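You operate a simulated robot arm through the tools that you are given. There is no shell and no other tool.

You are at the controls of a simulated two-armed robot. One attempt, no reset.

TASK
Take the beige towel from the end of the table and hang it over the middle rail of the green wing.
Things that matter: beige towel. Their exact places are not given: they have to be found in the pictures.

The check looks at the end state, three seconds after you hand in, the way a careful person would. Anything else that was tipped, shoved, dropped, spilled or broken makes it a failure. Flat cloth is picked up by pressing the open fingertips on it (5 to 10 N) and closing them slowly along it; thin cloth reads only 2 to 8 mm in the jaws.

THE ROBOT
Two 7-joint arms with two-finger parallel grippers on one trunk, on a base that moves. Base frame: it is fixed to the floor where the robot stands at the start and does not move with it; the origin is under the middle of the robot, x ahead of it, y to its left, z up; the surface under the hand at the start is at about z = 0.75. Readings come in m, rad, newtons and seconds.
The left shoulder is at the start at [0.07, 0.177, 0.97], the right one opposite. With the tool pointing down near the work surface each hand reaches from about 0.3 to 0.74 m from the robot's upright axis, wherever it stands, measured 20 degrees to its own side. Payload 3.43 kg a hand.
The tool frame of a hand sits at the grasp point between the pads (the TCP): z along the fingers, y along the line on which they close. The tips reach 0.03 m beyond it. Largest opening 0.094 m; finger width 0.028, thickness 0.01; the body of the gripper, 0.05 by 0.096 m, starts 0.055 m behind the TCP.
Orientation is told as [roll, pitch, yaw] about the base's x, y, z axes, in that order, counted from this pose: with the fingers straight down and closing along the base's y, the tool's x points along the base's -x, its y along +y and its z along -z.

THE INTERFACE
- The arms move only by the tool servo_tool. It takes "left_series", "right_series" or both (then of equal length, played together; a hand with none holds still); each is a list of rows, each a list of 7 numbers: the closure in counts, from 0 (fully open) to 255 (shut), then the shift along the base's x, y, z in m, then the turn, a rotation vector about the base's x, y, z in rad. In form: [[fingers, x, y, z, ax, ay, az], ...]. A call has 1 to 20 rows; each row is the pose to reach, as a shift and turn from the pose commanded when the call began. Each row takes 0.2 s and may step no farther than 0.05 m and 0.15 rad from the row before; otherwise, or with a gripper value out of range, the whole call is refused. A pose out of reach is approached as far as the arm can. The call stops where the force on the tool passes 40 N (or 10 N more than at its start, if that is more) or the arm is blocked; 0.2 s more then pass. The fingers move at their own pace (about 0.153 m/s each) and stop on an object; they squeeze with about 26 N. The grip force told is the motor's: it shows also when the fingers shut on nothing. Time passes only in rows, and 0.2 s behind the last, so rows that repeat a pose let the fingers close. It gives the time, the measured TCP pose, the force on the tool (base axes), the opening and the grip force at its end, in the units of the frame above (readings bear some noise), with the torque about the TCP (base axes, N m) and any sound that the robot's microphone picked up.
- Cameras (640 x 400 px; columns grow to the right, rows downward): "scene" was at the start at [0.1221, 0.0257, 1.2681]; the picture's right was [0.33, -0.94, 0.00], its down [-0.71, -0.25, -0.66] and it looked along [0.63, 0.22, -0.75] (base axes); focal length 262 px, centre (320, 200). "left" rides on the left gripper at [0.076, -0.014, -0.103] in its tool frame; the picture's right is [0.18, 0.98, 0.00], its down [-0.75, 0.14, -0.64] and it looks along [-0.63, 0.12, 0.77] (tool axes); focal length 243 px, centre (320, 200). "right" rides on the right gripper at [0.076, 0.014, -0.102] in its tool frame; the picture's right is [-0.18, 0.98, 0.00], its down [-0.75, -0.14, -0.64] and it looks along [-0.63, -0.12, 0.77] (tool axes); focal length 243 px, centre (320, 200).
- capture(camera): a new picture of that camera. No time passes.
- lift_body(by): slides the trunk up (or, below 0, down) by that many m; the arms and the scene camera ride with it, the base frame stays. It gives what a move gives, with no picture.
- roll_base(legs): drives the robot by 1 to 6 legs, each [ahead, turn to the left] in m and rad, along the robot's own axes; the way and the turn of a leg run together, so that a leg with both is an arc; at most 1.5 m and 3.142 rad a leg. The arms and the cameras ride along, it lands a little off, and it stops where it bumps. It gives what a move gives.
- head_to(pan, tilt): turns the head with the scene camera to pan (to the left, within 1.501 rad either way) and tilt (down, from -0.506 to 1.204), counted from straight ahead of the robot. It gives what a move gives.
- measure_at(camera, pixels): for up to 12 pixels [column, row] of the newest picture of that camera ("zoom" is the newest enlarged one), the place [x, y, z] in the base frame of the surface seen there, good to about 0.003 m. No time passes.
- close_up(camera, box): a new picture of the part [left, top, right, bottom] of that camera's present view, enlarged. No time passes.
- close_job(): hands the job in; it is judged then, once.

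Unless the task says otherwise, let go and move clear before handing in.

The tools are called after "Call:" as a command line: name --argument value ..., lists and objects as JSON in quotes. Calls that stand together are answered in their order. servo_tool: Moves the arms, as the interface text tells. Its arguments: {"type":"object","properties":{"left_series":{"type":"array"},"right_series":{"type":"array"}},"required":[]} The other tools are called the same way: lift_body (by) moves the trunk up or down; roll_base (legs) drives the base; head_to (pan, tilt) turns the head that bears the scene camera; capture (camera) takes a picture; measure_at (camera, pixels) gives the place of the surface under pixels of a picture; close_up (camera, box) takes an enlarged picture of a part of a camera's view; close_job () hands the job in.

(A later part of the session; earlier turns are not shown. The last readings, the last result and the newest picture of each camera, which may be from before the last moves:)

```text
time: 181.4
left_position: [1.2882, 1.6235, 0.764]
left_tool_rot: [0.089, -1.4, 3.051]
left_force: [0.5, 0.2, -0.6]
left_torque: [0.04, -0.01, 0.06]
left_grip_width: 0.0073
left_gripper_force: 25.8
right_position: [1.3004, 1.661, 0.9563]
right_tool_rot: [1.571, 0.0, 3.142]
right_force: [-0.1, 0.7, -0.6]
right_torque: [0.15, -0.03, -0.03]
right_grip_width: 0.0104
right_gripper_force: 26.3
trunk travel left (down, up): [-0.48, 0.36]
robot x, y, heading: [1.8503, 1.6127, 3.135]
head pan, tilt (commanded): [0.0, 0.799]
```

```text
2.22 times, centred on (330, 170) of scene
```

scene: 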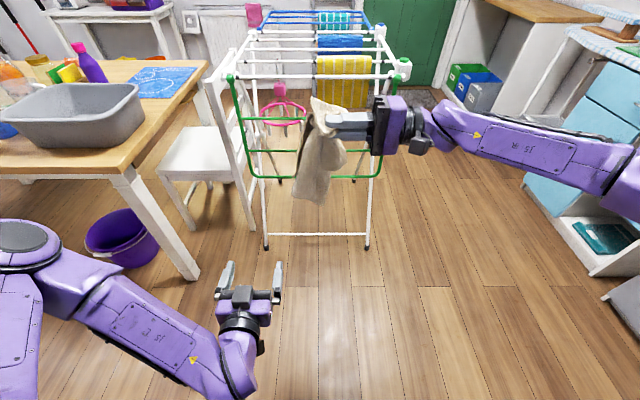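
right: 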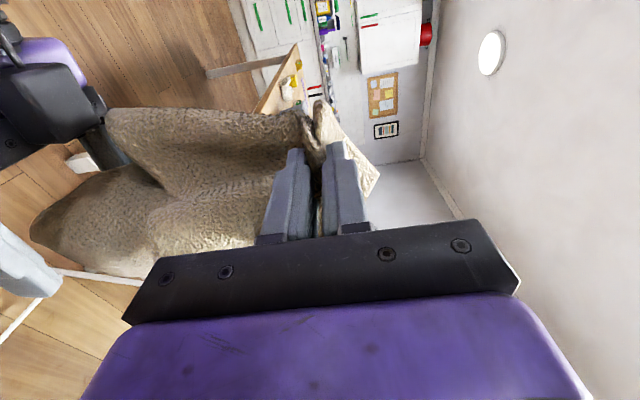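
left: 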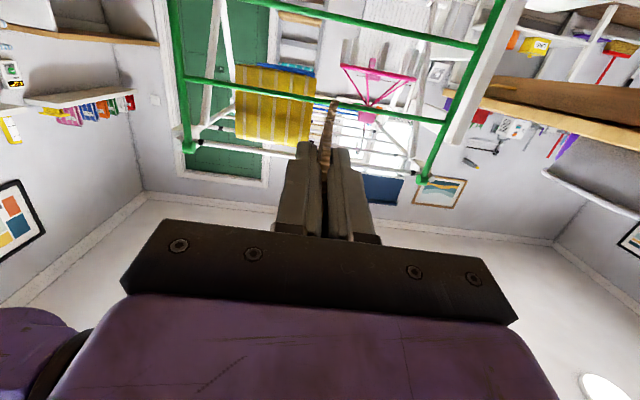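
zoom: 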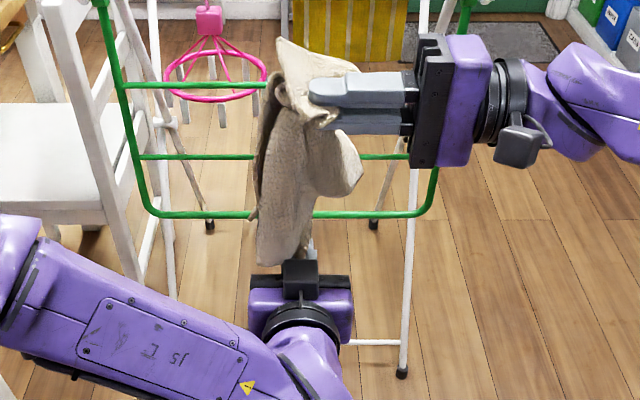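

The left hand holds the tip (7.3 mm). I'll release the right hand and draw it away so the towel hangs from the left.

Call:
servo_tool --right_series '[[200, 0, 0, 0, 0, 0, 0], [130, 0, 0, 0, 0, 0, 0], [60, 0, 0, 0, 0, 0, 0], [0, 0, 0.0, 0, 0, 0, 0], [0, 0, 0.03, 0.0, 0, 0, 0], [0, 0, 0.06, 0.0, 0, 0, 0], [0, 0, 0.1, 0.0, 0, 0, 0], [0, 0, 0.13, 0.0, 0, 0, 0], [0, 0, 0.13, 0.0, 0, 0, 0]]'

Call:
capture --camera "scene"

Call:
capture --camera "right"

Call:
capture --camera "left"

```text
time: 183.4
left_position: [1.2873, 1.6227, 0.7639]
left_tool_rot: [0.089, -1.398, 3.056]
left_force: [0.3, 1.0, -0.4]
left_torque: [0.07, -0.02, 0.0]
left_grip_width: 0.0071
left_gripper_force: 25.6
right_position: [1.3008, 1.79, 0.9568]
right_tool_rot: [1.57, -0.002, 3.141]
right_force: [0.2, 0.0, -0.4]
right_torque: [0.02, 0.01, -0.02]
right_grip_width: 0.0941
right_gripper_force: 0.0
trunk travel left (down, up): [-0.48, 0.36]
robot x, y, heading: [1.855, 1.6173, 3.138]
head pan, tilt (commanded): [0.0, 0.799]
```

```text
taken
```

scene: 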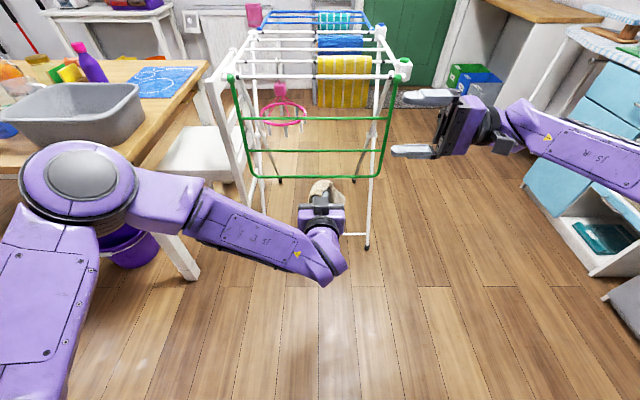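

```text
taken
```

right: 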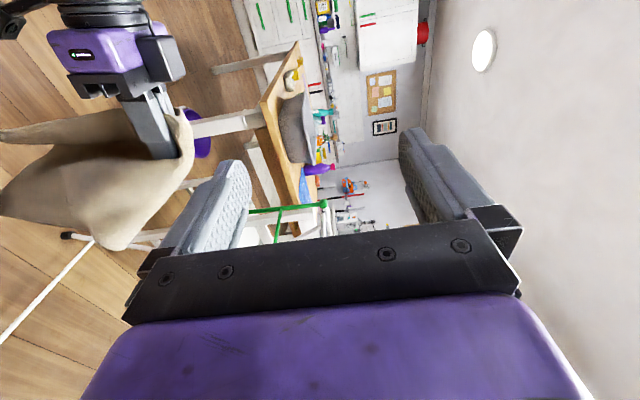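

```text
taken
```

left: 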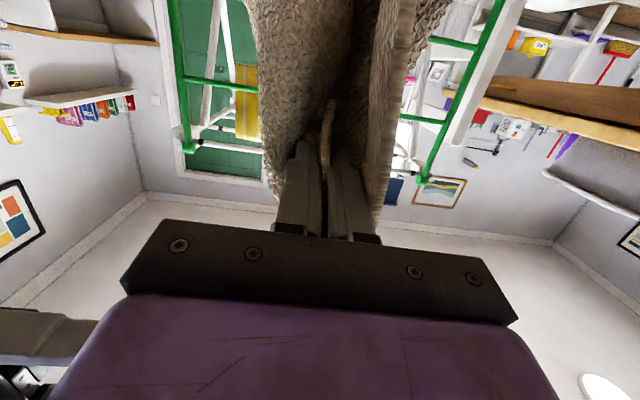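

The left hand has it. I'll move the right hand lower and further to the side for a full side view of the hanging towel.

Call:
servo_tool --right_series '[[0, 0.0, 0.02, -0.04, 0, 0, 0], [0, 0.0, 0.04, -0.08, 0, 0, 0], [0, 0.0, 0.06, -0.12, 0, 0, 0], [0, 0.0, 0.08, -0.16, 0, 0, 0], [0, 0.0, 0.09, -0.2, 0, 0, 0], [0, 0.0, 0.1, -0.24, 0, 0, 0]]'

Call:
capture --camera "right"

Call:
head_to --pan 0.0 --tilt 0.95

Call:
close_up --camera "scene" --box '[250, 60, 400, 230]'

```text
time: 184.8
left_position: [1.2879, 1.6242, 0.7636]
left_tool_rot: [0.092, -1.397, 3.049]
left_force: [-0.4, 0.7, -0.7]
left_torque: [0.01, -0.03, 0.05]
left_grip_width: 0.0074
left_gripper_force: 25.5
right_position: [1.3001, 1.8918, 0.7162]
right_tool_rot: [1.572, -0.002, 3.142]
right_force: [-0.1, 0.4, 0.4]
right_torque: [-0.01, 0.01, 0.0]
right_grip_width: 0.0943
right_gripper_force: 0.1
trunk travel left (down, up): [-0.48, 0.36]
robot x, y, heading: [1.8491, 1.621, 3.138]
head pan, tilt (commanded): [0.0, 0.799]
```

```text
taken
```

right: 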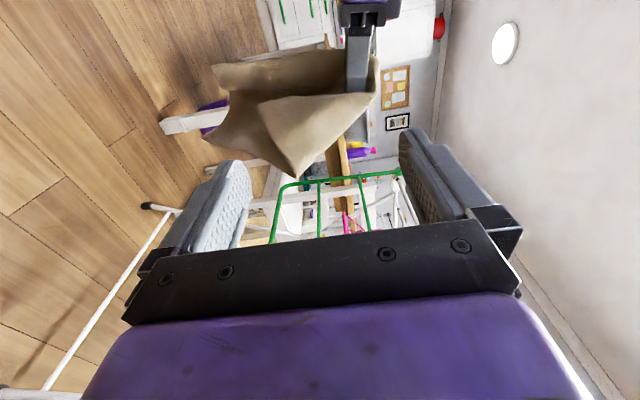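

```text
time: 185.5
left_position: [1.2887, 1.623, 0.7639]
left_tool_rot: [0.09, -1.399, 3.052]
left_force: [-0.6, -0.8, -0.2]
left_torque: [-0.01, 0.0, 0.01]
left_grip_width: 0.0069
left_gripper_force: 26.2
right_position: [1.3001, 1.8918, 0.7179]
right_tool_rot: [1.571, 0.0, 3.143]
right_force: [-0.3, -0.1, 0.2]
right_torque: [-0.01, 0.02, 0.04]
right_grip_width: 0.0936
right_gripper_force: 0.1
trunk travel left (down, up): [-0.48, 0.36]
robot x, y, heading: [1.8529, 1.6151, 3.132]
head pan, tilt (commanded): [0.0, 0.949]
```

```text
2.35 times, centred on (325, 145) of scene
```

zoom: 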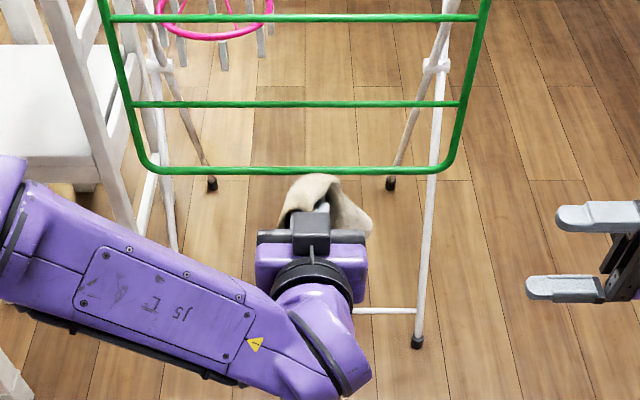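

I'll zoom in on the towel in the right view to identify its corners.

Call:
close_up --camera "right" --box '[180, 20, 420, 190]'

Call:
measure_at --camera "zoom" --pixels '[[95, 125], [70, 300], [300, 385], [300, 200], [470, 150], [420, 250], [200, 230], [200, 150], [350, 120], [300, 330], [150, 290], [490, 110]]'

```text
2.35 times, centred on (300, 105) of right
```

zoom: 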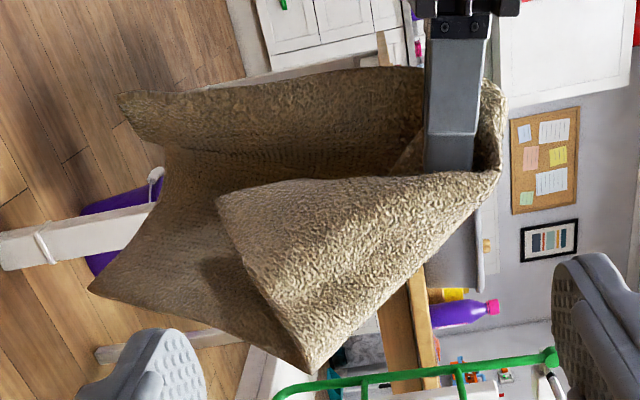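

```text
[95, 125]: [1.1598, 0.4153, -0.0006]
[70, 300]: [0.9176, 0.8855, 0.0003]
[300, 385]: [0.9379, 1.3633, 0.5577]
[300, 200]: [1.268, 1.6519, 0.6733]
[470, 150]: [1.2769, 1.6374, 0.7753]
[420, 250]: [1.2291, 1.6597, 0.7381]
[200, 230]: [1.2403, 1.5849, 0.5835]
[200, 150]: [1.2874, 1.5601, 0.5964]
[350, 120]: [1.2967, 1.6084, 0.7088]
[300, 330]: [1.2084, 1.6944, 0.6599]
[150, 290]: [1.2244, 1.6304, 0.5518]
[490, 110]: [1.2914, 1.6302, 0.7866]
```

The flap's edge runs between about (222, 200) and (308, 365) in this zoom, and two bottom corners are at (125, 98) and (97, 288). I'll measure them to tell which edge is which.

Call:
measure_at --camera "zoom" --pixels '[[224, 202], [308, 362], [262, 285], [240, 240], [128, 100], [100, 286], [165, 165], [400, 75], [280, 310], [310, 345], [250, 205], [140, 200]]'

```text
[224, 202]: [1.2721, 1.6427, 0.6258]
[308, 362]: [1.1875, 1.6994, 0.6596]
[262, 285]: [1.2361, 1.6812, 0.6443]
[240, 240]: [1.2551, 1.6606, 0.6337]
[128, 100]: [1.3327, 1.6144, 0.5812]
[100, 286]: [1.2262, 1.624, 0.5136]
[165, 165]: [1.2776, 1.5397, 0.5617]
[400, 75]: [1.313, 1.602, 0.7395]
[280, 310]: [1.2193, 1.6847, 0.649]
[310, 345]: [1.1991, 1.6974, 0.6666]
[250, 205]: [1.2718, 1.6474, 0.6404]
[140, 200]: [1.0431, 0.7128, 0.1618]
```

The left hand seems to hold the towel about 0.12 m from one short edge, with roughly 0.2 m hanging below. I'll use the clear floor to lay it out flat and regrasp properly. First I turn both hands to point down, bringing the left closer to me.

Call:
servo_tool --left_series '[[255, 0.015, 0.0, 0.01, 0, -0.12, 0], [255, 0.03, 0.0, 0.02, 0, -0.24, 0], [255, 0.045, 0.0, 0.03, 0, -0.36, 0], [255, 0.06, 0.0, 0.04, 0, -0.48, 0], [255, 0.075, 0.0, 0.05, 0, -0.6, 0], [255, 0.09, 0.0, 0.06, 0, -0.72, 0], [255, 0.105, 0.0, 0.07, 0, -0.84, 0], [255, 0.12, 0.0, 0.08, 0, -0.96, 0], [255, 0.135, 0.0, 0.09, 0, -1.08, 0], [255, 0.15, 0.0, 0.1, 0, -1.2, 0], [255, 0.155, 0.0, 0.1, 0, -1.3, 0], [255, 0.16, 0.0, 0.1, 0, -1.4, 0], [255, 0.16, 0.0, 0.1, 0, -1.4, 0]]' --right_series '[[0, 0.01, 0.0, 0.02, 0.13, 0, 0], [0, 0.02, 0.0, 0.04, 0.26, 0, 0], [0, 0.03, 0.0, 0.06, 0.39, 0, 0], [0, 0.04, 0.0, 0.08, 0.52, 0, 0], [0, 0.05, 0.0, 0.1, 0.65, 0, 0], [0, 0.06, 0.0, 0.12, 0.78, 0, 0], [0, 0.07, 0.0, 0.14, 0.91, 0, 0], [0, 0.08, 0.0, 0.16, 1.04, 0, 0], [0, 0.09, 0.0, 0.18, 1.17, 0, 0], [0, 0.1, 0.0, 0.2, 1.3, 0, 0], [0, 0.1, 0.0, 0.21, 1.43, 0, 0], [0, 0.1, 0.0, 0.22, 1.57, 0, 0], [0, 0.1, 0.0, 0.22, 1.57, 0, 0]]'

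Call:
head_to --pan 0.0 --tilt 0.95

Call:
capture --camera "scene"

Call:
capture --camera "left"

Call:
capture --camera "right"

```text
time: 188.3
left_position: [1.4476, 1.6238, 0.8638]
left_tool_rot: [0.002, 0.003, 3.126]
left_force: [0.4, -0.1, -0.8]
left_torque: [0.0, 0.02, 0.01]
left_grip_width: 0.007
left_gripper_force: 26.4
right_position: [1.4007, 1.8915, 0.9376]
right_tool_rot: [0.001, 0.0, -3.141]
right_force: [0.7, 0.0, 0.0]
right_torque: [-0.01, -0.02, 0.01]
right_grip_width: 0.0941
right_gripper_force: 0.0
trunk travel left (down, up): [-0.48, 0.36]
robot x, y, heading: [1.8558, 1.6185, 3.137]
head pan, tilt (commanded): [0.0, 0.949]
```

```text
time: 188.9
left_position: [1.4478, 1.6244, 0.8643]
left_tool_rot: [0.002, 0.002, 3.126]
left_force: [0.2, 0.9, -0.9]
left_torque: [0.02, -0.02, 0.06]
left_grip_width: 0.0071
left_gripper_force: 25.9
right_position: [1.4006, 1.8905, 0.9366]
right_tool_rot: [0.002, 0.0, -3.14]
right_force: [0.7, -0.3, 0.2]
right_torque: [0.03, 0.01, 0.01]
right_grip_width: 0.0937
right_gripper_force: 0.1
trunk travel left (down, up): [-0.48, 0.36]
robot x, y, heading: [1.8548, 1.6124, 3.128]
head pan, tilt (commanded): [0.0, 0.949]
```

```text
taken
```

scene: 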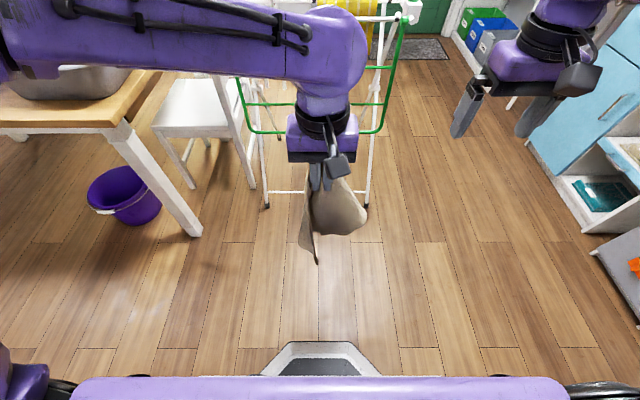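

```text
taken
```

left: 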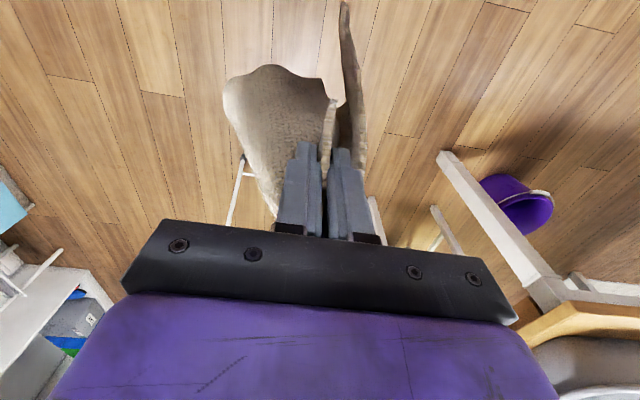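

```text
taken
```

right: 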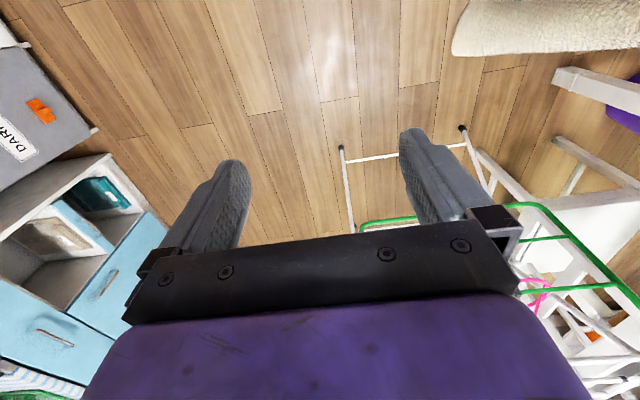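

I'll zoom in to understand its present shape.

Call:
close_up --camera "scene" --box '[270, 140, 400, 280]'

Call:
measure_at --camera "zoom" --pixels '[[290, 120], [330, 140], [395, 240], [420, 220], [300, 220], [335, 275], [250, 350], [230, 310], [262, 240], [240, 250], [280, 320], [350, 200]]'

```text
2.86 times, centred on (335, 210) of scene
```

zoom: 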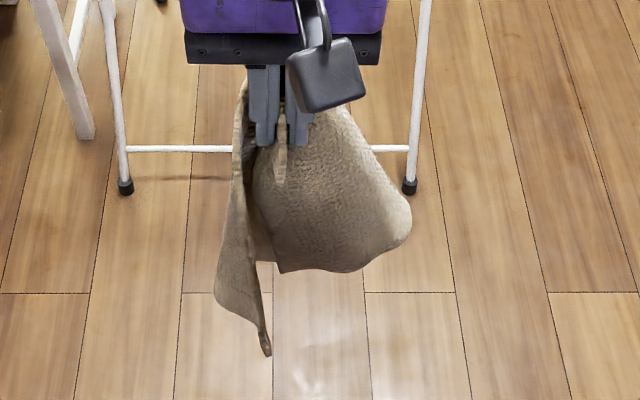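

```text
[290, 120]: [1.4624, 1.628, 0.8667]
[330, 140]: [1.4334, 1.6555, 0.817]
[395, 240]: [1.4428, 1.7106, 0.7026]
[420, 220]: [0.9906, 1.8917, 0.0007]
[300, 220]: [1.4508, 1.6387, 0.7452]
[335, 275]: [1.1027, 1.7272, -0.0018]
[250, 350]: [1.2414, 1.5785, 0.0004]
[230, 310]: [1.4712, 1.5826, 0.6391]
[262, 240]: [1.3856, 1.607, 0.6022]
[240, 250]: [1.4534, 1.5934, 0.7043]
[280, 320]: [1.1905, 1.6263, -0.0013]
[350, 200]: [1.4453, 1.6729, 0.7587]
```

The flap hangs on the +y side and the longer part on the −y side. I'll lower the trunk and lay the towel on the floor, long part first, moving +y while lowering.

Call:
lift_body --by -0.4

Call:
capture --camera "scene"

Call:
close_up --camera "scene" --box '[270, 130, 400, 270]'

```text
time: 192.7
left_position: [1.4477, 1.6248, 0.4642]
left_tool_rot: [0.002, -0.001, 3.125]
left_force: [0.4, 0.3, 0.2]
left_torque: [0.02, 0.05, 0.05]
left_grip_width: 0.0072
left_gripper_force: 25.8
right_position: [1.4018, 1.8906, 0.5364]
right_tool_rot: [0.003, -0.001, -3.14]
right_force: [0.2, 0.7, 0.0]
right_torque: [0.04, -0.01, 0.01]
right_grip_width: 0.0942
right_gripper_force: 0.0
trunk travel left (down, up): [-0.08, 0.76]
robot x, y, heading: [1.8518, 1.6175, 3.132]
head pan, tilt (commanded): [0.0, 0.949]
```

```text
taken
```

scene: 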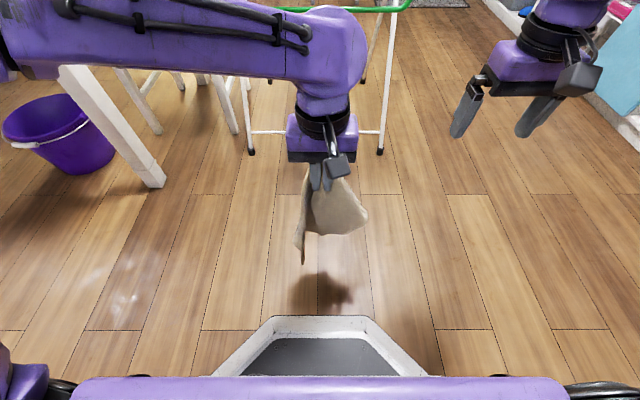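

```text
2.86 times, centred on (335, 200) of scene
```

zoom: 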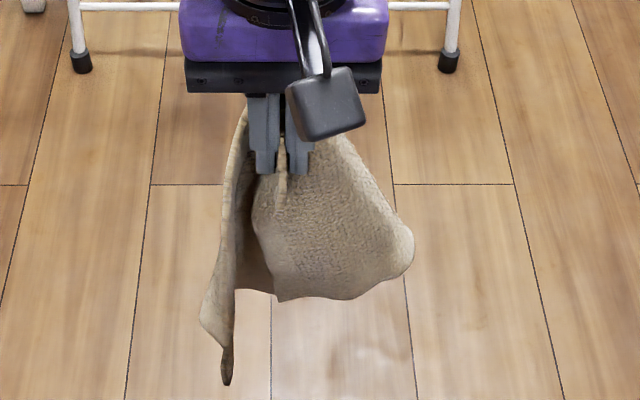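

The long part's end is at about z 0.2. I'll do the lay-down sweep: down, then +y while lowering, then straight down.

Call:
servo_tool --left_series '[[255, -0.012, -0.02, -0.036, 0, 0, 0], [255, -0.024, -0.04, -0.072, 0, 0, 0], [255, -0.036, -0.06, -0.108, 0, 0, 0], [255, -0.048, -0.08, -0.144, 0, 0, 0], [255, -0.06, -0.1, -0.18, 0, 0, 0], [255, -0.06, -0.072, -0.197, 0, 0, 0], [255, -0.06, -0.043, -0.214, 0, 0, 0], [255, -0.06, -0.014, -0.231, 0, 0, 0], [255, -0.06, 0.015, -0.248, 0, 0, 0], [255, -0.06, 0.044, -0.265, 0, 0, 0], [255, -0.06, 0.072, -0.282, 0, 0, 0], [255, -0.06, 0.1, -0.3, 0, 0, 0], [255, -0.06, 0.105, -0.325, 0, 0, 0], [255, -0.06, 0.105, -0.35, 0, 0, 0], [255, -0.06, 0.105, -0.375, 0, 0, 0], [255, -0.06, 0.105, -0.395, 0, 0, 0], [255, -0.06, 0.105, -0.405, 0, 0, 0]]'

Call:
capture --camera "scene"

Call:
capture --camera "left"

```text
time: 196.3
left_position: [1.388, 1.7287, 0.0599]
left_tool_rot: [0.002, 0.001, 3.128]
left_force: [-0.2, 0.4, -0.1]
left_torque: [0.04, 0.0, -0.02]
left_grip_width: 0.007
left_gripper_force: 25.8
right_position: [1.4007, 1.8913, 0.537]
right_tool_rot: [0.002, 0.002, -3.139]
right_force: [0.1, 0.0, 0.3]
right_torque: [0.01, 0.0, 0.03]
right_grip_width: 0.0942
right_gripper_force: 0.2
trunk travel left (down, up): [-0.08, 0.76]
robot x, y, heading: [1.8511, 1.6165, 3.13]
head pan, tilt (commanded): [0.0, 0.949]
```

```text
taken
```

scene: 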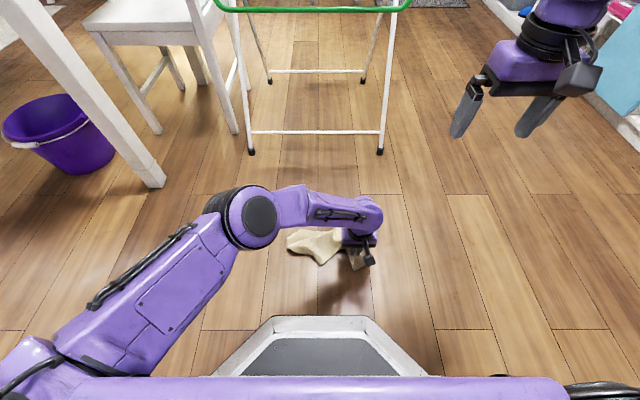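

```text
taken
```

left: 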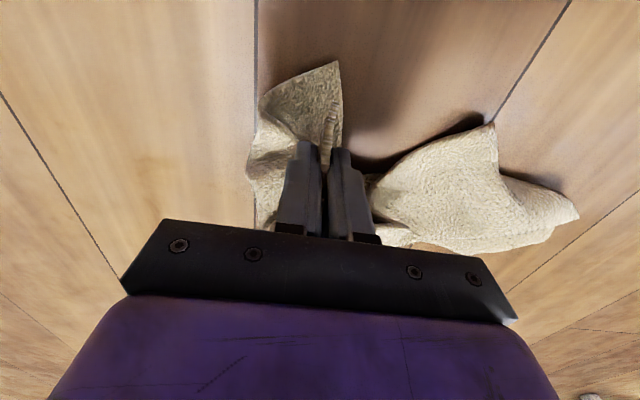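

The long part is laid toward −y and the flap lies to +y. I'll release low to the floor, then lift the hand clear.

Call:
servo_tool --left_series '[[255, 0, 0, -0.012, 0, 0, 0], [220, 0, 0, -0.014, 0, 0, 0], [180, 0, 0, -0.014, 0, 0, 0], [140, 0, 0, -0.014, 0, 0, 0], [100, 0, 0, -0.014, 0, 0, 0], [60, 0, 0, -0.014, 0, 0, 0], [20, 0, 0, -0.014, 0, 0, 0], [0, 0, 0, -0.01, 0, 0, 0], [0, 0, 0, 0.03, 0, 0, 0], [0, 0, 0, 0.07, 0, 0, 0], [0, 0, 0, 0.11, 0, 0, 0], [0, 0.01, -0.04, 0.14, 0, 0, 0], [0, 0.02, -0.08, 0.17, 0, 0, 0], [0, 0.03, -0.12, 0.2, 0, 0, 0], [0, 0.04, -0.16, 0.23, 0, 0, 0], [0, 0.05, -0.2, 0.26, 0, 0, 0], [0, 0.05, -0.24, 0.29, 0, 0, 0], [0, 0.05, -0.28, 0.32, 0, 0, 0], [0, 0.05, -0.32, 0.34, 0, 0, 0]]'

Call:
capture --camera "scene"

Call:
close_up --camera "scene" --box '[260, 190, 400, 300]'

```text
refused: row 12 steps farther than a row can; nothing moved
```

```text
taken
```

scene: 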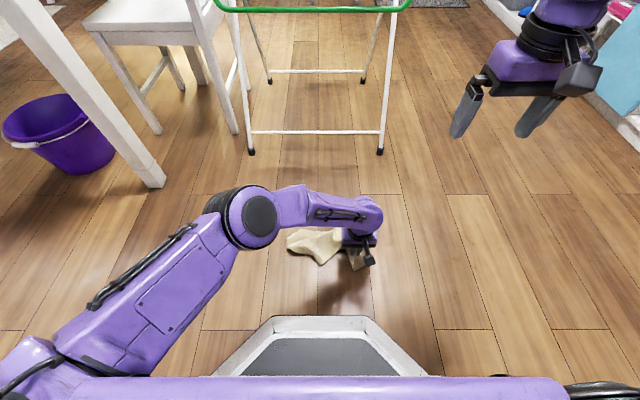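

```text
3.64 times, centred on (330, 245) of scene
```

zoom: 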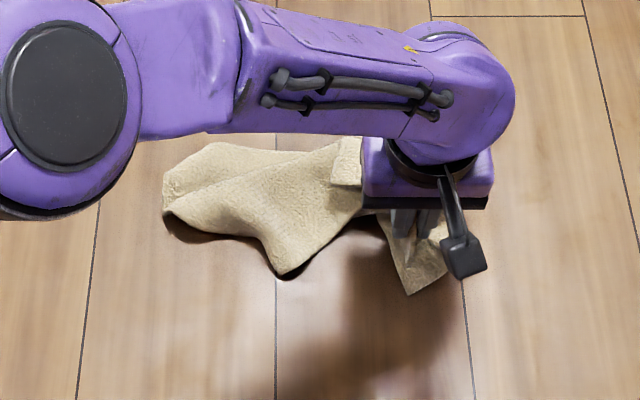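

The last call was refused because one step was too long. I'll repeat it with shorter steps.

Call:
servo_tool --left_series '[[255, 0, 0, -0.012, 0, 0, 0], [220, 0, 0, -0.014, 0, 0, 0], [180, 0, 0, -0.014, 0, 0, 0], [140, 0, 0, -0.014, 0, 0, 0], [100, 0, 0, -0.014, 0, 0, 0], [60, 0, 0, -0.014, 0, 0, 0], [20, 0, 0, -0.014, 0, 0, 0], [0, 0, 0, -0.01, 0, 0, 0], [0, 0, 0, 0.025, 0, 0, 0], [0, 0, 0, 0.06, 0, 0, 0], [0, 0, 0, 0.095, 0, 0, 0], [0, 0.0, -0.02, 0.13, 0, 0, 0], [0, 0.0, -0.05, 0.165, 0, 0, 0], [0, 0.0, -0.085, 0.195, 0, 0, 0], [0, 0.0, -0.12, 0.225, 0, 0, 0], [0, 0.0, -0.155, 0.255, 0, 0, 0], [0, 0.0, -0.19, 0.285, 0, 0, 0], [0, 0.0, -0.225, 0.315, 0, 0, 0], [0, 0.0, -0.26, 0.34, 0, 0, 0], [0, 0.0, -0.3, 0.35, 0, 0, 0]]'

Call:
capture --camera "scene"

Call:
close_up --camera "scene" --box '[260, 190, 400, 300]'

```text
time: 200.5
left_position: [1.387, 1.4281, 0.4084]
left_tool_rot: [0.003, -0.002, 3.126]
left_force: [0.7, 0.2, -0.1]
left_torque: [0.0, 0.02, 0.01]
left_grip_width: 0.0939
left_gripper_force: 0.0
right_position: [1.4015, 1.8907, 0.5362]
right_tool_rot: [0.002, 0.0, -3.138]
right_force: [1.1, -0.6, -0.6]
right_torque: [-0.03, 0.02, 0.04]
right_grip_width: 0.0939
right_gripper_force: 0.2
trunk travel left (down, up): [-0.08, 0.76]
robot x, y, heading: [1.8502, 1.6177, 3.135]
head pan, tilt (commanded): [0.0, 0.949]
```

```text
taken
```

scene: 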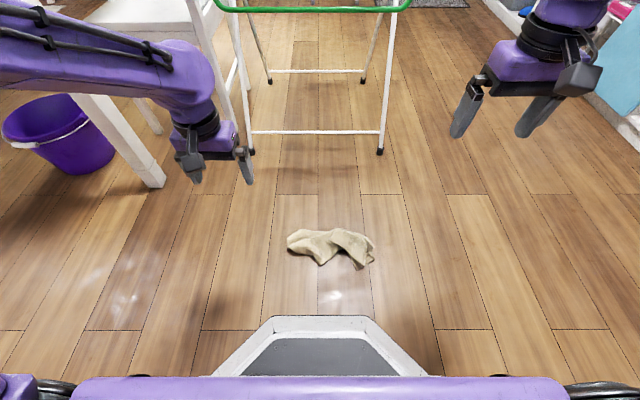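

```text
3.64 times, centred on (330, 245) of scene
```

zoom: 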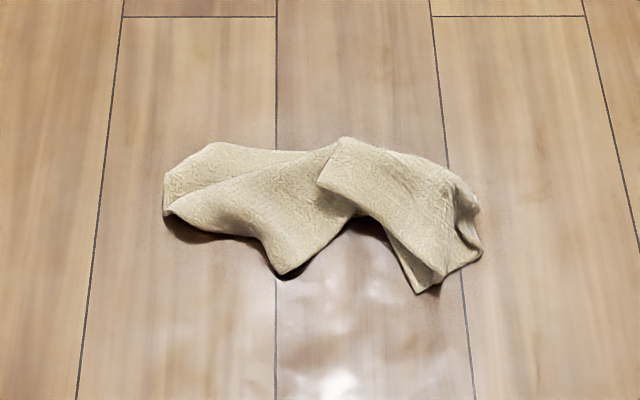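

The towel is now spread about 0.25 m along y on the floor. I'll zoom closer and measure its corners.

Call:
close_up --camera "scene" --box '[285, 215, 385, 280]'

Call:
measure_at --camera "zoom" --pixels '[[28, 140], [30, 180], [110, 75], [240, 300], [330, 70], [290, 135], [470, 325], [575, 275], [560, 170], [440, 200], [200, 150], [340, 220]]'

```text
6.15 times, centred on (335, 248) of scene
```

zoom: 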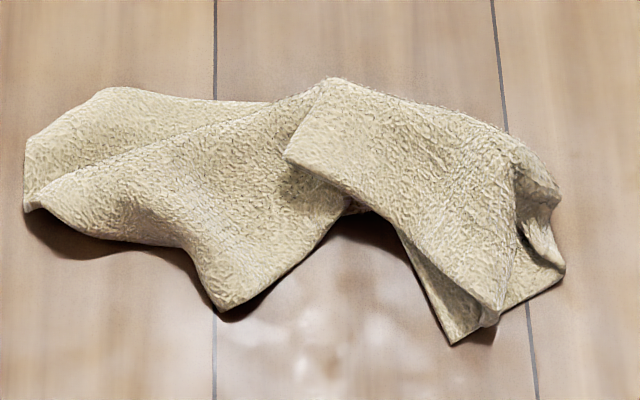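

```text
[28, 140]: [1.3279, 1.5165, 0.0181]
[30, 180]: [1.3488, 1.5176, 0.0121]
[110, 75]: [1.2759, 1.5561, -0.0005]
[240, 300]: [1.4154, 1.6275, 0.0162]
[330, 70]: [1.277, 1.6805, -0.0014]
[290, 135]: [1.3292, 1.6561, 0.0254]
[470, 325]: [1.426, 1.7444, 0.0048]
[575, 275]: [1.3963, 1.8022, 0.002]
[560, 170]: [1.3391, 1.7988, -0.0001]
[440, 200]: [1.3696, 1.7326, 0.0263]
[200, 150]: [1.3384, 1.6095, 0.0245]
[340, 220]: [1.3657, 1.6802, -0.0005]
```

A clear towel corner points toward me at about (1.42, 1.622). I'll bring the right hand over it and move the left hand aside.

Call:
servo_tool --right_series '[[0, 0, -0.022, -0.035, 0, 0, 0], [0, 0, -0.044, -0.07, 0, 0, 0], [0, 0, -0.066, -0.105, 0, 0, 0], [0, 0, -0.088, -0.14, 0, 0, 0], [0, 0, -0.11, -0.175, 0, 0, 0], [0, 0, -0.132, -0.21, 0, 0, 0], [0, 0, -0.154, -0.245, 0, 0, 0], [0, 0, -0.176, -0.28, 0, 0, 0], [0, 0, -0.198, -0.315, 0, 0, 0], [0, 0, -0.22, -0.35, 0, 0, 0], [0, -0.003, -0.242, -0.385, 0, 0, 0], [0, -0.006, -0.262, -0.42, 0, 0, 0], [0, -0.006, -0.262, -0.42, 0, 0, 0]]' --left_series '[[0, 0, -0.01, 0.01, 0, 0, 0], [0, 0, -0.02, 0.02, 0, 0, 0], [0, 0, -0.03, 0.03, 0, 0, 0], [0, 0, -0.04, 0.04, 0, 0, 0], [0, 0, -0.05, 0.05, 0, 0, 0], [0, 0, -0.06, 0.06, 0, 0, 0], [0, 0, -0.07, 0.07, 0, 0, 0], [0, 0, -0.08, 0.08, 0, 0, 0], [0, 0, -0.09, 0.09, 0, 0, 0], [0, 0, -0.1, 0.1, 0, 0, 0], [0, 0, -0.1, 0.1, 0, 0, 0], [0, 0, -0.1, 0.1, 0, 0, 0], [0, 0, -0.1, 0.1, 0, 0, 0]]'

Call:
capture --camera "right"

Call:
close_up --camera "scene" --box '[260, 180, 410, 300]'

```text
time: 203.3
left_position: [1.3876, 1.3288, 0.5083]
left_tool_rot: [0.0, 0.001, 3.126]
left_force: [-0.1, 0.5, -0.4]
left_torque: [0.02, 0.01, -0.02]
left_grip_width: 0.0942
left_gripper_force: 0.1
right_position: [1.3945, 1.629, 0.117]
right_tool_rot: [0.0, 0.0, -3.14]
right_force: [0.2, 0.8, -0.3]
right_torque: [0.01, 0.01, -0.01]
right_grip_width: 0.0941
right_gripper_force: 0.1
trunk travel left (down, up): [-0.08, 0.76]
robot x, y, heading: [1.8525, 1.6168, 3.137]
head pan, tilt (commanded): [0.0, 0.949]
```

```text
taken
```

right: 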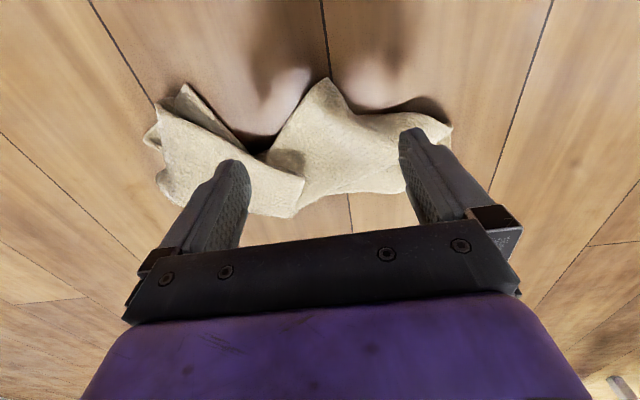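

```text
3.33 times, centred on (335, 240) of scene
```

zoom: 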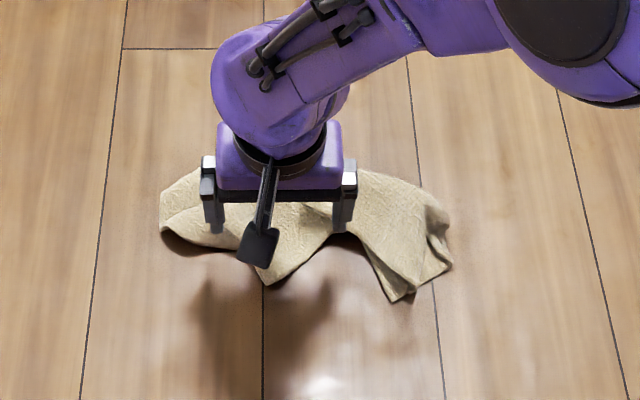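

The corner shows at (325, 82) in the right view. I'll measure it to place the pinch.

Call:
measure_at --camera "right" --pixels '[[325, 88], [315, 110], [340, 110], [300, 135], [360, 130], [325, 150], [185, 90], [165, 185], [295, 185], [445, 130], [215, 130], [300, 200]]'

```text
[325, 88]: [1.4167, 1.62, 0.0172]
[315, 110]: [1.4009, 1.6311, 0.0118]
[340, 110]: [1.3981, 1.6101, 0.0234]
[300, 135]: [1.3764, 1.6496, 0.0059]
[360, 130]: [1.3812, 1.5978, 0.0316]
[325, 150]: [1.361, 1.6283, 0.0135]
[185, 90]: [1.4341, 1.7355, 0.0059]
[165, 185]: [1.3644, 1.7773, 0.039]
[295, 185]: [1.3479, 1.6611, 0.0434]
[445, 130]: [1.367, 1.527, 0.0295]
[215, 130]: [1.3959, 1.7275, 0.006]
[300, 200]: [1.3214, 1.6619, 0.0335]
```

The corner tip is at (1.42, 1.619). I'll straddle it 0.02 m inside, go down to the floor lightly, and close.

Call:
servo_tool --right_series '[[92, 0.003, -0.005, -0.025, 0, 0, 0], [92, 0.006, -0.009, -0.05, 0, 0, 0], [92, 0.006, -0.009, -0.07, 0, 0, 0], [92, 0.006, -0.009, -0.08, 0, 0, 0], [92, 0.006, -0.009, -0.084, 0, 0, 0]]'

Call:
capture --camera "right"

```text
time: 204.5
left_position: [1.3878, 1.3292, 0.5089]
left_tool_rot: [0.002, 0.0, 3.126]
left_force: [-0.2, 0.2, 0.6]
left_torque: [0.02, -0.04, -0.02]
left_grip_width: 0.094
left_gripper_force: 0.1
right_position: [1.3996, 1.6196, 0.0326]
right_tool_rot: [0.0, 0.0, -3.141]
right_force: [3.0, 0.3, 5.2]
right_torque: [0.21, 0.0, -0.13]
right_grip_width: 0.06
right_gripper_force: 0.6
trunk travel left (down, up): [-0.08, 0.76]
robot x, y, heading: [1.8525, 1.6169, 3.134]
head pan, tilt (commanded): [0.0, 0.949]
```

```text
taken
```

right: 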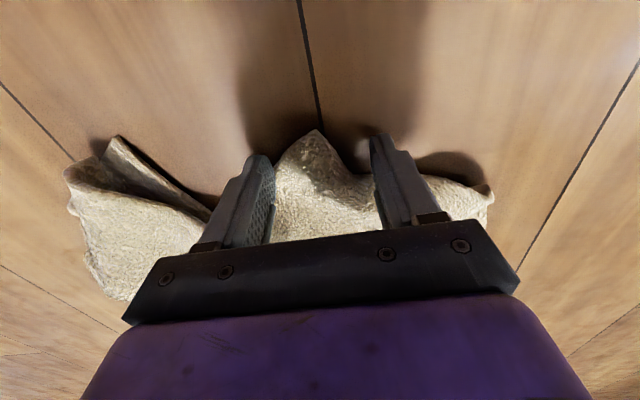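

The corner is between the fingers at 5 N. I'll close slowly.

Call:
servo_tool --right_series '[[105, 0, 0, -0.001, 0, 0, 0], [118, 0, 0, -0.001, 0, 0, 0], [131, 0, 0, -0.001, 0, 0, 0], [144, 0, 0, -0.001, 0, 0, 0], [157, 0, 0, -0.001, 0, 0, 0], [170, 0, 0, -0.001, 0, 0, 0], [183, 0, 0, -0.001, 0, 0, 0], [196, 0, 0, -0.001, 0, 0, 0], [209, 0, 0, -0.001, 0, 0, 0], [222, 0, 0, -0.001, 0, 0, 0], [235, 0, 0, -0.001, 0, 0, 0], [248, 0, 0, -0.001, 0, 0, 0], [255, 0, 0, -0.001, 0, 0, 0], [255, 0, 0, -0.001, 0, 0, 0], [255, 0, 0, -0.001, 0, 0, 0]]'

Call:
capture --camera "right"

```text
time: 207.7
left_position: [1.3886, 1.3296, 0.5094]
left_tool_rot: [0.004, -0.001, 3.126]
left_force: [-0.1, 0.4, -0.8]
left_torque: [-0.02, 0.0, -0.01]
left_grip_width: 0.0943
left_gripper_force: 0.0
right_position: [1.3986, 1.6193, 0.0334]
right_tool_rot: [0.001, -0.003, -3.14]
right_force: [-0.5, 9.2, 17.6]
right_torque: [0.39, 0.19, -0.1]
right_grip_width: 0.0077
right_gripper_force: 26.3
trunk travel left (down, up): [-0.08, 0.76]
robot x, y, heading: [1.8508, 1.617, 3.134]
head pan, tilt (commanded): [0.0, 0.949]
```

```text
taken
```

right: 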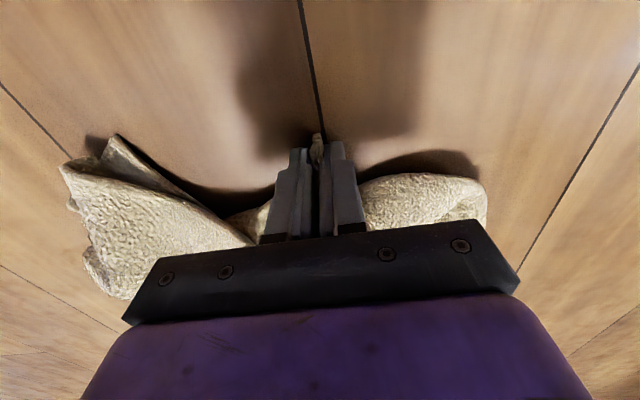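

The corner is held (7.7 mm). I'll lift it straight up with the arm, then raise the trunk, and view how it hangs.

Call:
servo_tool --right_series '[[255, 0, 0, 0.02, 0, 0, 0], [255, 0, 0, 0.05, 0, 0, 0], [255, 0, 0, 0.08, 0, 0, 0], [255, 0, 0, 0.12, 0, 0, 0], [255, 0, 0, 0.16, 0, 0, 0], [255, 0, 0, 0.2, 0, 0, 0], [255, 0, 0, 0.24, 0, 0, 0], [255, 0, 0, 0.28, 0, 0, 0], [255, 0, 0, 0.32, 0, 0, 0], [255, 0, 0, 0.36, 0, 0, 0], [255, 0, 0, 0.4, 0, 0, 0], [255, 0, 0, 0.43, 0, 0, 0], [255, 0, 0, 0.43, 0, 0, 0]]'

Call:
lift_body --by 0.35

Call:
capture --camera "scene"

Call:
capture --camera "left"

```text
time: 210.5
left_position: [1.3882, 1.3286, 0.5093]
left_tool_rot: [0.003, 0.0, 3.125]
left_force: [0.2, 0.3, -0.4]
left_torque: [0.01, 0.0, -0.06]
left_grip_width: 0.0938
left_gripper_force: 0.1
right_position: [1.4004, 1.6207, 0.4623]
right_tool_rot: [0.001, 0.0, -3.139]
right_force: [0.4, 0.1, 0.2]
right_torque: [-0.04, -0.02, 0.01]
right_grip_width: 0.0075
right_gripper_force: 26.1
trunk travel left (down, up): [-0.08, 0.76]
robot x, y, heading: [1.8556, 1.6168, 3.135]
head pan, tilt (commanded): [0.0, 0.949]
```

```text
time: 214.0
left_position: [1.3879, 1.3287, 0.8585]
left_tool_rot: [0.0, 0.0, 3.126]
left_force: [0.5, 0.5, 0.3]
left_torque: [-0.01, -0.02, -0.01]
left_grip_width: 0.094
left_gripper_force: 0.0
right_position: [1.4002, 1.6203, 0.8105]
right_tool_rot: [0.001, 0.001, -3.14]
right_force: [0.1, 0.0, 0.1]
right_torque: [0.01, -0.02, 0.0]
right_grip_width: 0.0076
right_gripper_force: 25.7
trunk travel left (down, up): [-0.43, 0.41]
robot x, y, heading: [1.8525, 1.617, 3.137]
head pan, tilt (commanded): [0.0, 0.949]
```

```text
taken
```

scene: 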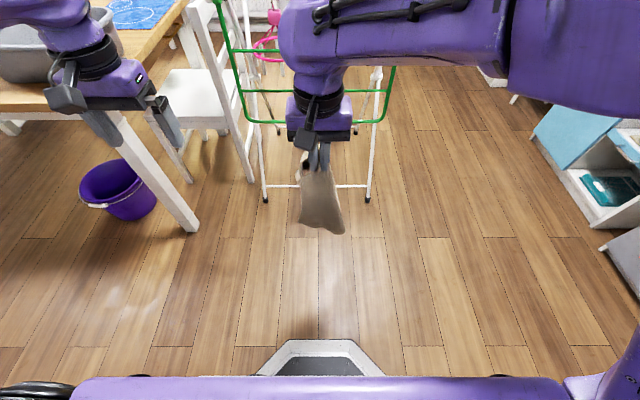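

```text
taken
```

left: 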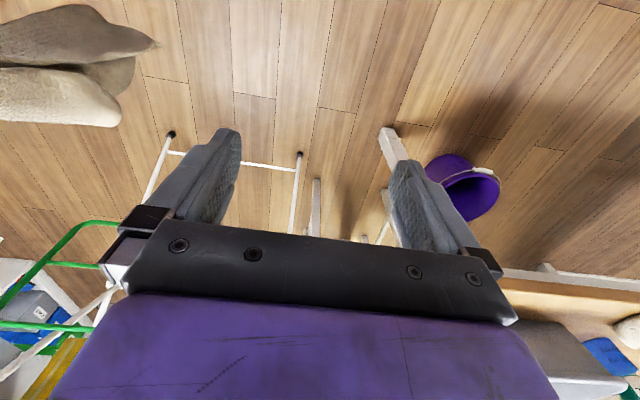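

I'll zoom in on the hanging towel and measure.

Call:
close_up --camera "scene" --box '[270, 120, 380, 250]'

Call:
measure_at --camera "zoom" --pixels '[[255, 130], [245, 200], [235, 300], [300, 330], [370, 340], [330, 250], [300, 180], [350, 300], [270, 160], [265, 250]]'

Call:
close_up --camera "left" --box '[0, 0, 180, 140]'

```text
3.08 times, centred on (325, 185) of scene
```

zoom: 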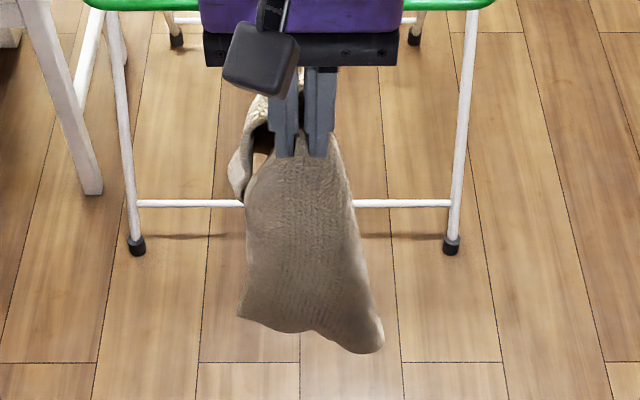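

```text
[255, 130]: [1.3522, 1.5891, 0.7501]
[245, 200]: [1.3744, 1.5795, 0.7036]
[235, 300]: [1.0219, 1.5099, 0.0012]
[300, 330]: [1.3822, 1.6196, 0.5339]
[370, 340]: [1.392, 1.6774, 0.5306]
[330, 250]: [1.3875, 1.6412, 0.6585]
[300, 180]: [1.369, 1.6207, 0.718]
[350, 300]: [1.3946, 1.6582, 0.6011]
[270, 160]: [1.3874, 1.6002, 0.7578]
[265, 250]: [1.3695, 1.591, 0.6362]
```

```text
2.86 times, centred on (90, 70) of left
```

zoom: 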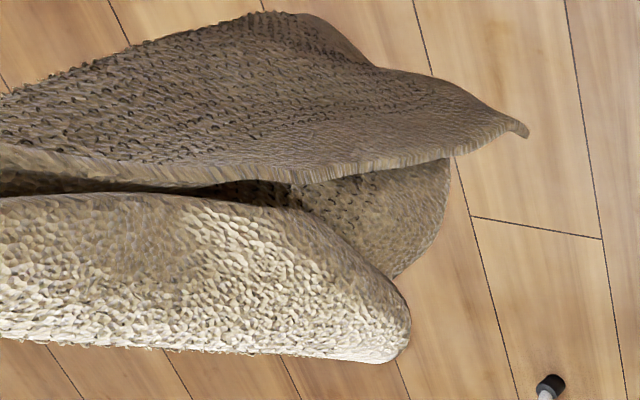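

The lowest point is a real towel corner, seen at (520, 128) in this left zoom, at the end of a visible hemmed edge. I'll measure it for the left hand to take.

Call:
measure_at --camera "zoom" --pixels '[[518, 128], [500, 125], [470, 110], [450, 145], [400, 80], [330, 30], [430, 200], [400, 330], [250, 190], [100, 165], [200, 280], [300, 170]]'

```text
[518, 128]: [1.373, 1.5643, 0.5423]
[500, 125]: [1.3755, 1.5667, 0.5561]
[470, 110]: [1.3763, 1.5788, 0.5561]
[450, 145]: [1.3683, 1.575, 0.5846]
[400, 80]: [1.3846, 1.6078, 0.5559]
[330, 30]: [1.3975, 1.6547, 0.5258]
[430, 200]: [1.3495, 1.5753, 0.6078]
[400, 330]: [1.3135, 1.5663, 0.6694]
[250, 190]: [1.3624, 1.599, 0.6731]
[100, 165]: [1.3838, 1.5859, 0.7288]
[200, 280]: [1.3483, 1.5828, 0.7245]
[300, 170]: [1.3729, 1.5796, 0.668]
```

Corner A is at (1.372, 1.563, 0.540), with the hemmed long edge running up from it to the right hand. Holding both ends of that edge will let me spread the towel like a curtain. I'll turn the left hand to point +y first.

Call:
servo_tool --left_series '[[0, 0.0, 0.0, -0.012, 0.13, 0, 0], [0, 0.0, 0.0, -0.024, 0.26, 0, 0], [0, 0.0, 0.0, -0.036, 0.39, 0, 0], [0, 0.0, 0.0, -0.048, 0.52, 0, 0], [0, 0.0, 0.0, -0.06, 0.65, 0, 0], [0, 0.0, 0.0, -0.075, 0.78, 0, 0], [0, 0.0, 0.0, -0.09, 0.91, 0, 0], [0, 0.0, 0.0, -0.105, 1.04, 0, 0], [0, 0.0, 0.0, -0.12, 1.17, 0, 0], [0, 0.0, 0.0, -0.135, 1.3, 0, 0], [0, 0.0, 0.0, -0.15, 1.43, 0, 0], [0, 0.0, 0.0, -0.165, 1.57, 0, 0], [0, 0.0, 0.0, -0.18, 1.57, 0, 0]]'

Call:
servo_tool --left_series '[[0, 0.0, 0.0, -0.01, 0, -0.13, 0], [0, 0.0, 0.0, -0.02, 0, -0.26, 0], [0, 0.0, 0.0, -0.03, 0, -0.39, 0], [0, 0.0, 0.0, -0.04, 0, -0.52, 0], [0, 0.0, 0.0, -0.05, 0, -0.65, 0], [0, 0.0, 0.0, -0.06, 0, -0.78, 0], [0, 0.0, 0.0, -0.07, 0, -0.91, 0], [0, 0.0, 0.0, -0.08, 0, -1.04, 0], [0, 0.0, 0.0, -0.09, 0, -1.17, 0], [0, 0.0, 0.0, -0.1, 0, -1.3, 0], [0, 0.0, 0.0, -0.11, 0, -1.43, 0], [0, 0.0, 0.0, -0.115, 0, -1.57, 0], [0, 0.0, 0.0, -0.115, 0, -1.57, 0]]'

Call:
capture --camera "left"

Call:
capture --camera "scene"

```text
time: 216.8
left_position: [1.389, 1.3301, 0.6791]
left_tool_rot: [-1.572, -0.016, -3.143]
left_force: [0.3, 0.2, -0.2]
left_torque: [0.0, 0.01, -0.03]
left_grip_width: 0.094
left_gripper_force: 0.0
right_position: [1.4004, 1.6193, 0.8122]
right_tool_rot: [0.0, 0.0, -3.139]
right_force: [0.1, -0.2, -1.0]
right_torque: [-0.03, -0.02, 0.0]
right_grip_width: 0.0074
right_gripper_force: 25.9
trunk travel left (down, up): [-0.43, 0.41]
robot x, y, heading: [1.8521, 1.6185, 3.135]
head pan, tilt (commanded): [0.0, 0.949]
```

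```text
time: 219.6
left_position: [1.3877, 1.3289, 0.564]
left_tool_rot: [-1.58, 1.556, 3.131]
left_force: [-0.5, -0.8, -1.0]
left_torque: [0.0, -0.01, -0.02]
left_grip_width: 0.0938
left_gripper_force: 0.1
right_position: [1.4001, 1.6193, 0.8119]
right_tool_rot: [-0.001, 0.0, -3.142]
right_force: [-0.5, 0.7, -0.3]
right_torque: [-0.04, -0.03, -0.03]
right_grip_width: 0.0076
right_gripper_force: 25.7
trunk travel left (down, up): [-0.43, 0.41]
robot x, y, heading: [1.8532, 1.6187, 3.133]
head pan, tilt (commanded): [0.0, 0.949]
```

```text
taken
```

left: 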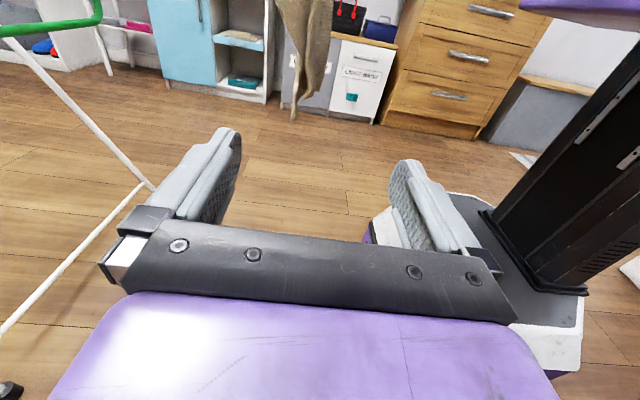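

```text
taken
```

scene: 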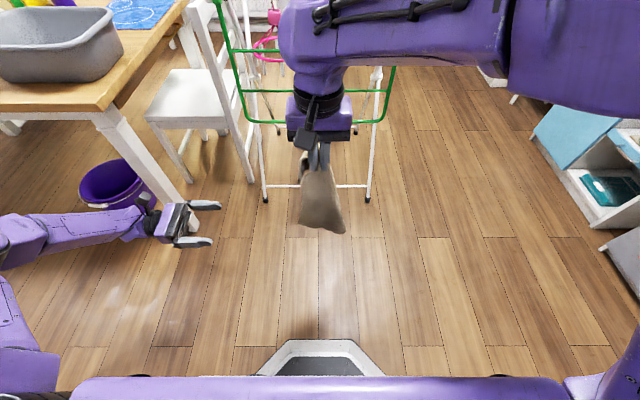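

The left camera now looks level toward +y, and the towel hangs at (305, 60–120). I'll zoom in on its lower end.

Call:
close_up --camera "left" --box '[240, 0, 370, 140]'

Call:
measure_at --camera "zoom" --pixels '[[290, 345], [300, 320], [320, 280], [345, 250], [270, 200], [300, 150], [340, 100], [250, 260], [310, 200], [290, 300]]'

```text
2.86 times, centred on (305, 70) of left
```

zoom: 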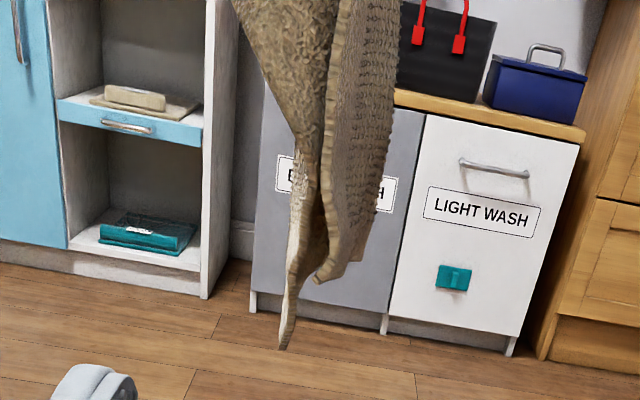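

```text
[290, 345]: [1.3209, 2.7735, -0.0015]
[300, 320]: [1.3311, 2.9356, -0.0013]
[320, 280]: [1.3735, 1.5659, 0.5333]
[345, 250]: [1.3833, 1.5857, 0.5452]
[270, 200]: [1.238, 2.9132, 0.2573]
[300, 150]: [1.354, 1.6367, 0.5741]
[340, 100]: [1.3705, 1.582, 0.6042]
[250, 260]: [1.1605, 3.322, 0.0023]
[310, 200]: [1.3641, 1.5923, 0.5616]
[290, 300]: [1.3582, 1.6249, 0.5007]
```

Two tips hang down: A at (1.373, 1.566, 0.533) in front, and another further back near y 1.63. I'll slide the left fingers around A only and close.

Call:
servo_tool --left_series '[[40, -0.003, 0.04, -0.002, 0, 0, 0], [60, -0.006, 0.08, -0.004, 0, 0, 0], [60, -0.009, 0.12, -0.006, 0, 0, 0], [60, -0.012, 0.16, -0.008, 0, 0, 0], [60, -0.014, 0.2, -0.009, 0, 0, 0], [60, -0.0147, 0.22, -0.009, 0, 0, 0], [60, -0.0147, 0.229, -0.009, 0, 0, 0], [60, -0.0147, 0.229, -0.009, 0, 0, 0]]'

Call:
capture --camera "left"

Call:
close_up --camera "scene" --box '[250, 120, 390, 260]'

```text
time: 221.4
left_position: [1.3728, 1.558, 0.555]
left_tool_rot: [-1.576, 1.554, 3.132]
left_force: [-0.7, -1.1, -0.1]
left_torque: [0.0, 0.0, 0.04]
left_grip_width: 0.072
left_gripper_force: 0.1
right_position: [1.4001, 1.6184, 0.8105]
right_tool_rot: [0.002, 0.0, -3.14]
right_force: [0.1, 0.1, -0.9]
right_torque: [-0.04, -0.03, -0.03]
right_grip_width: 0.0076
right_gripper_force: 26.1
trunk travel left (down, up): [-0.43, 0.41]
robot x, y, heading: [1.8527, 1.6202, 3.136]
head pan, tilt (commanded): [0.0, 0.949]
```

```text
taken
```

left: 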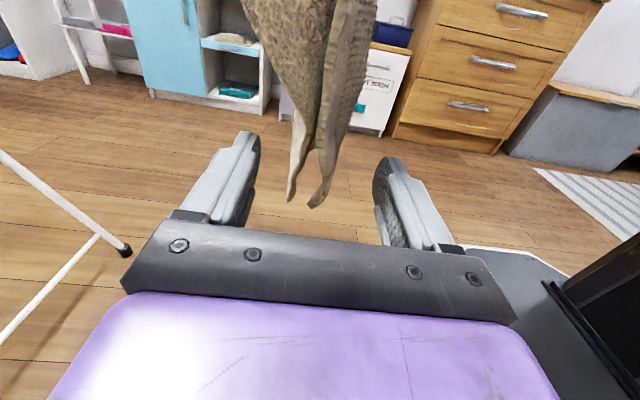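

```text
2.86 times, centred on (320, 190) of scene
```

zoom: 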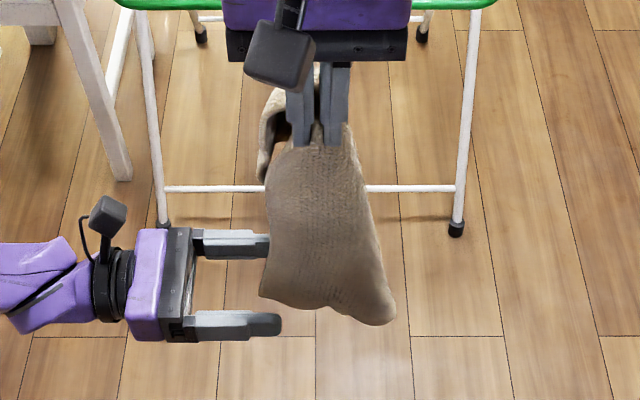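

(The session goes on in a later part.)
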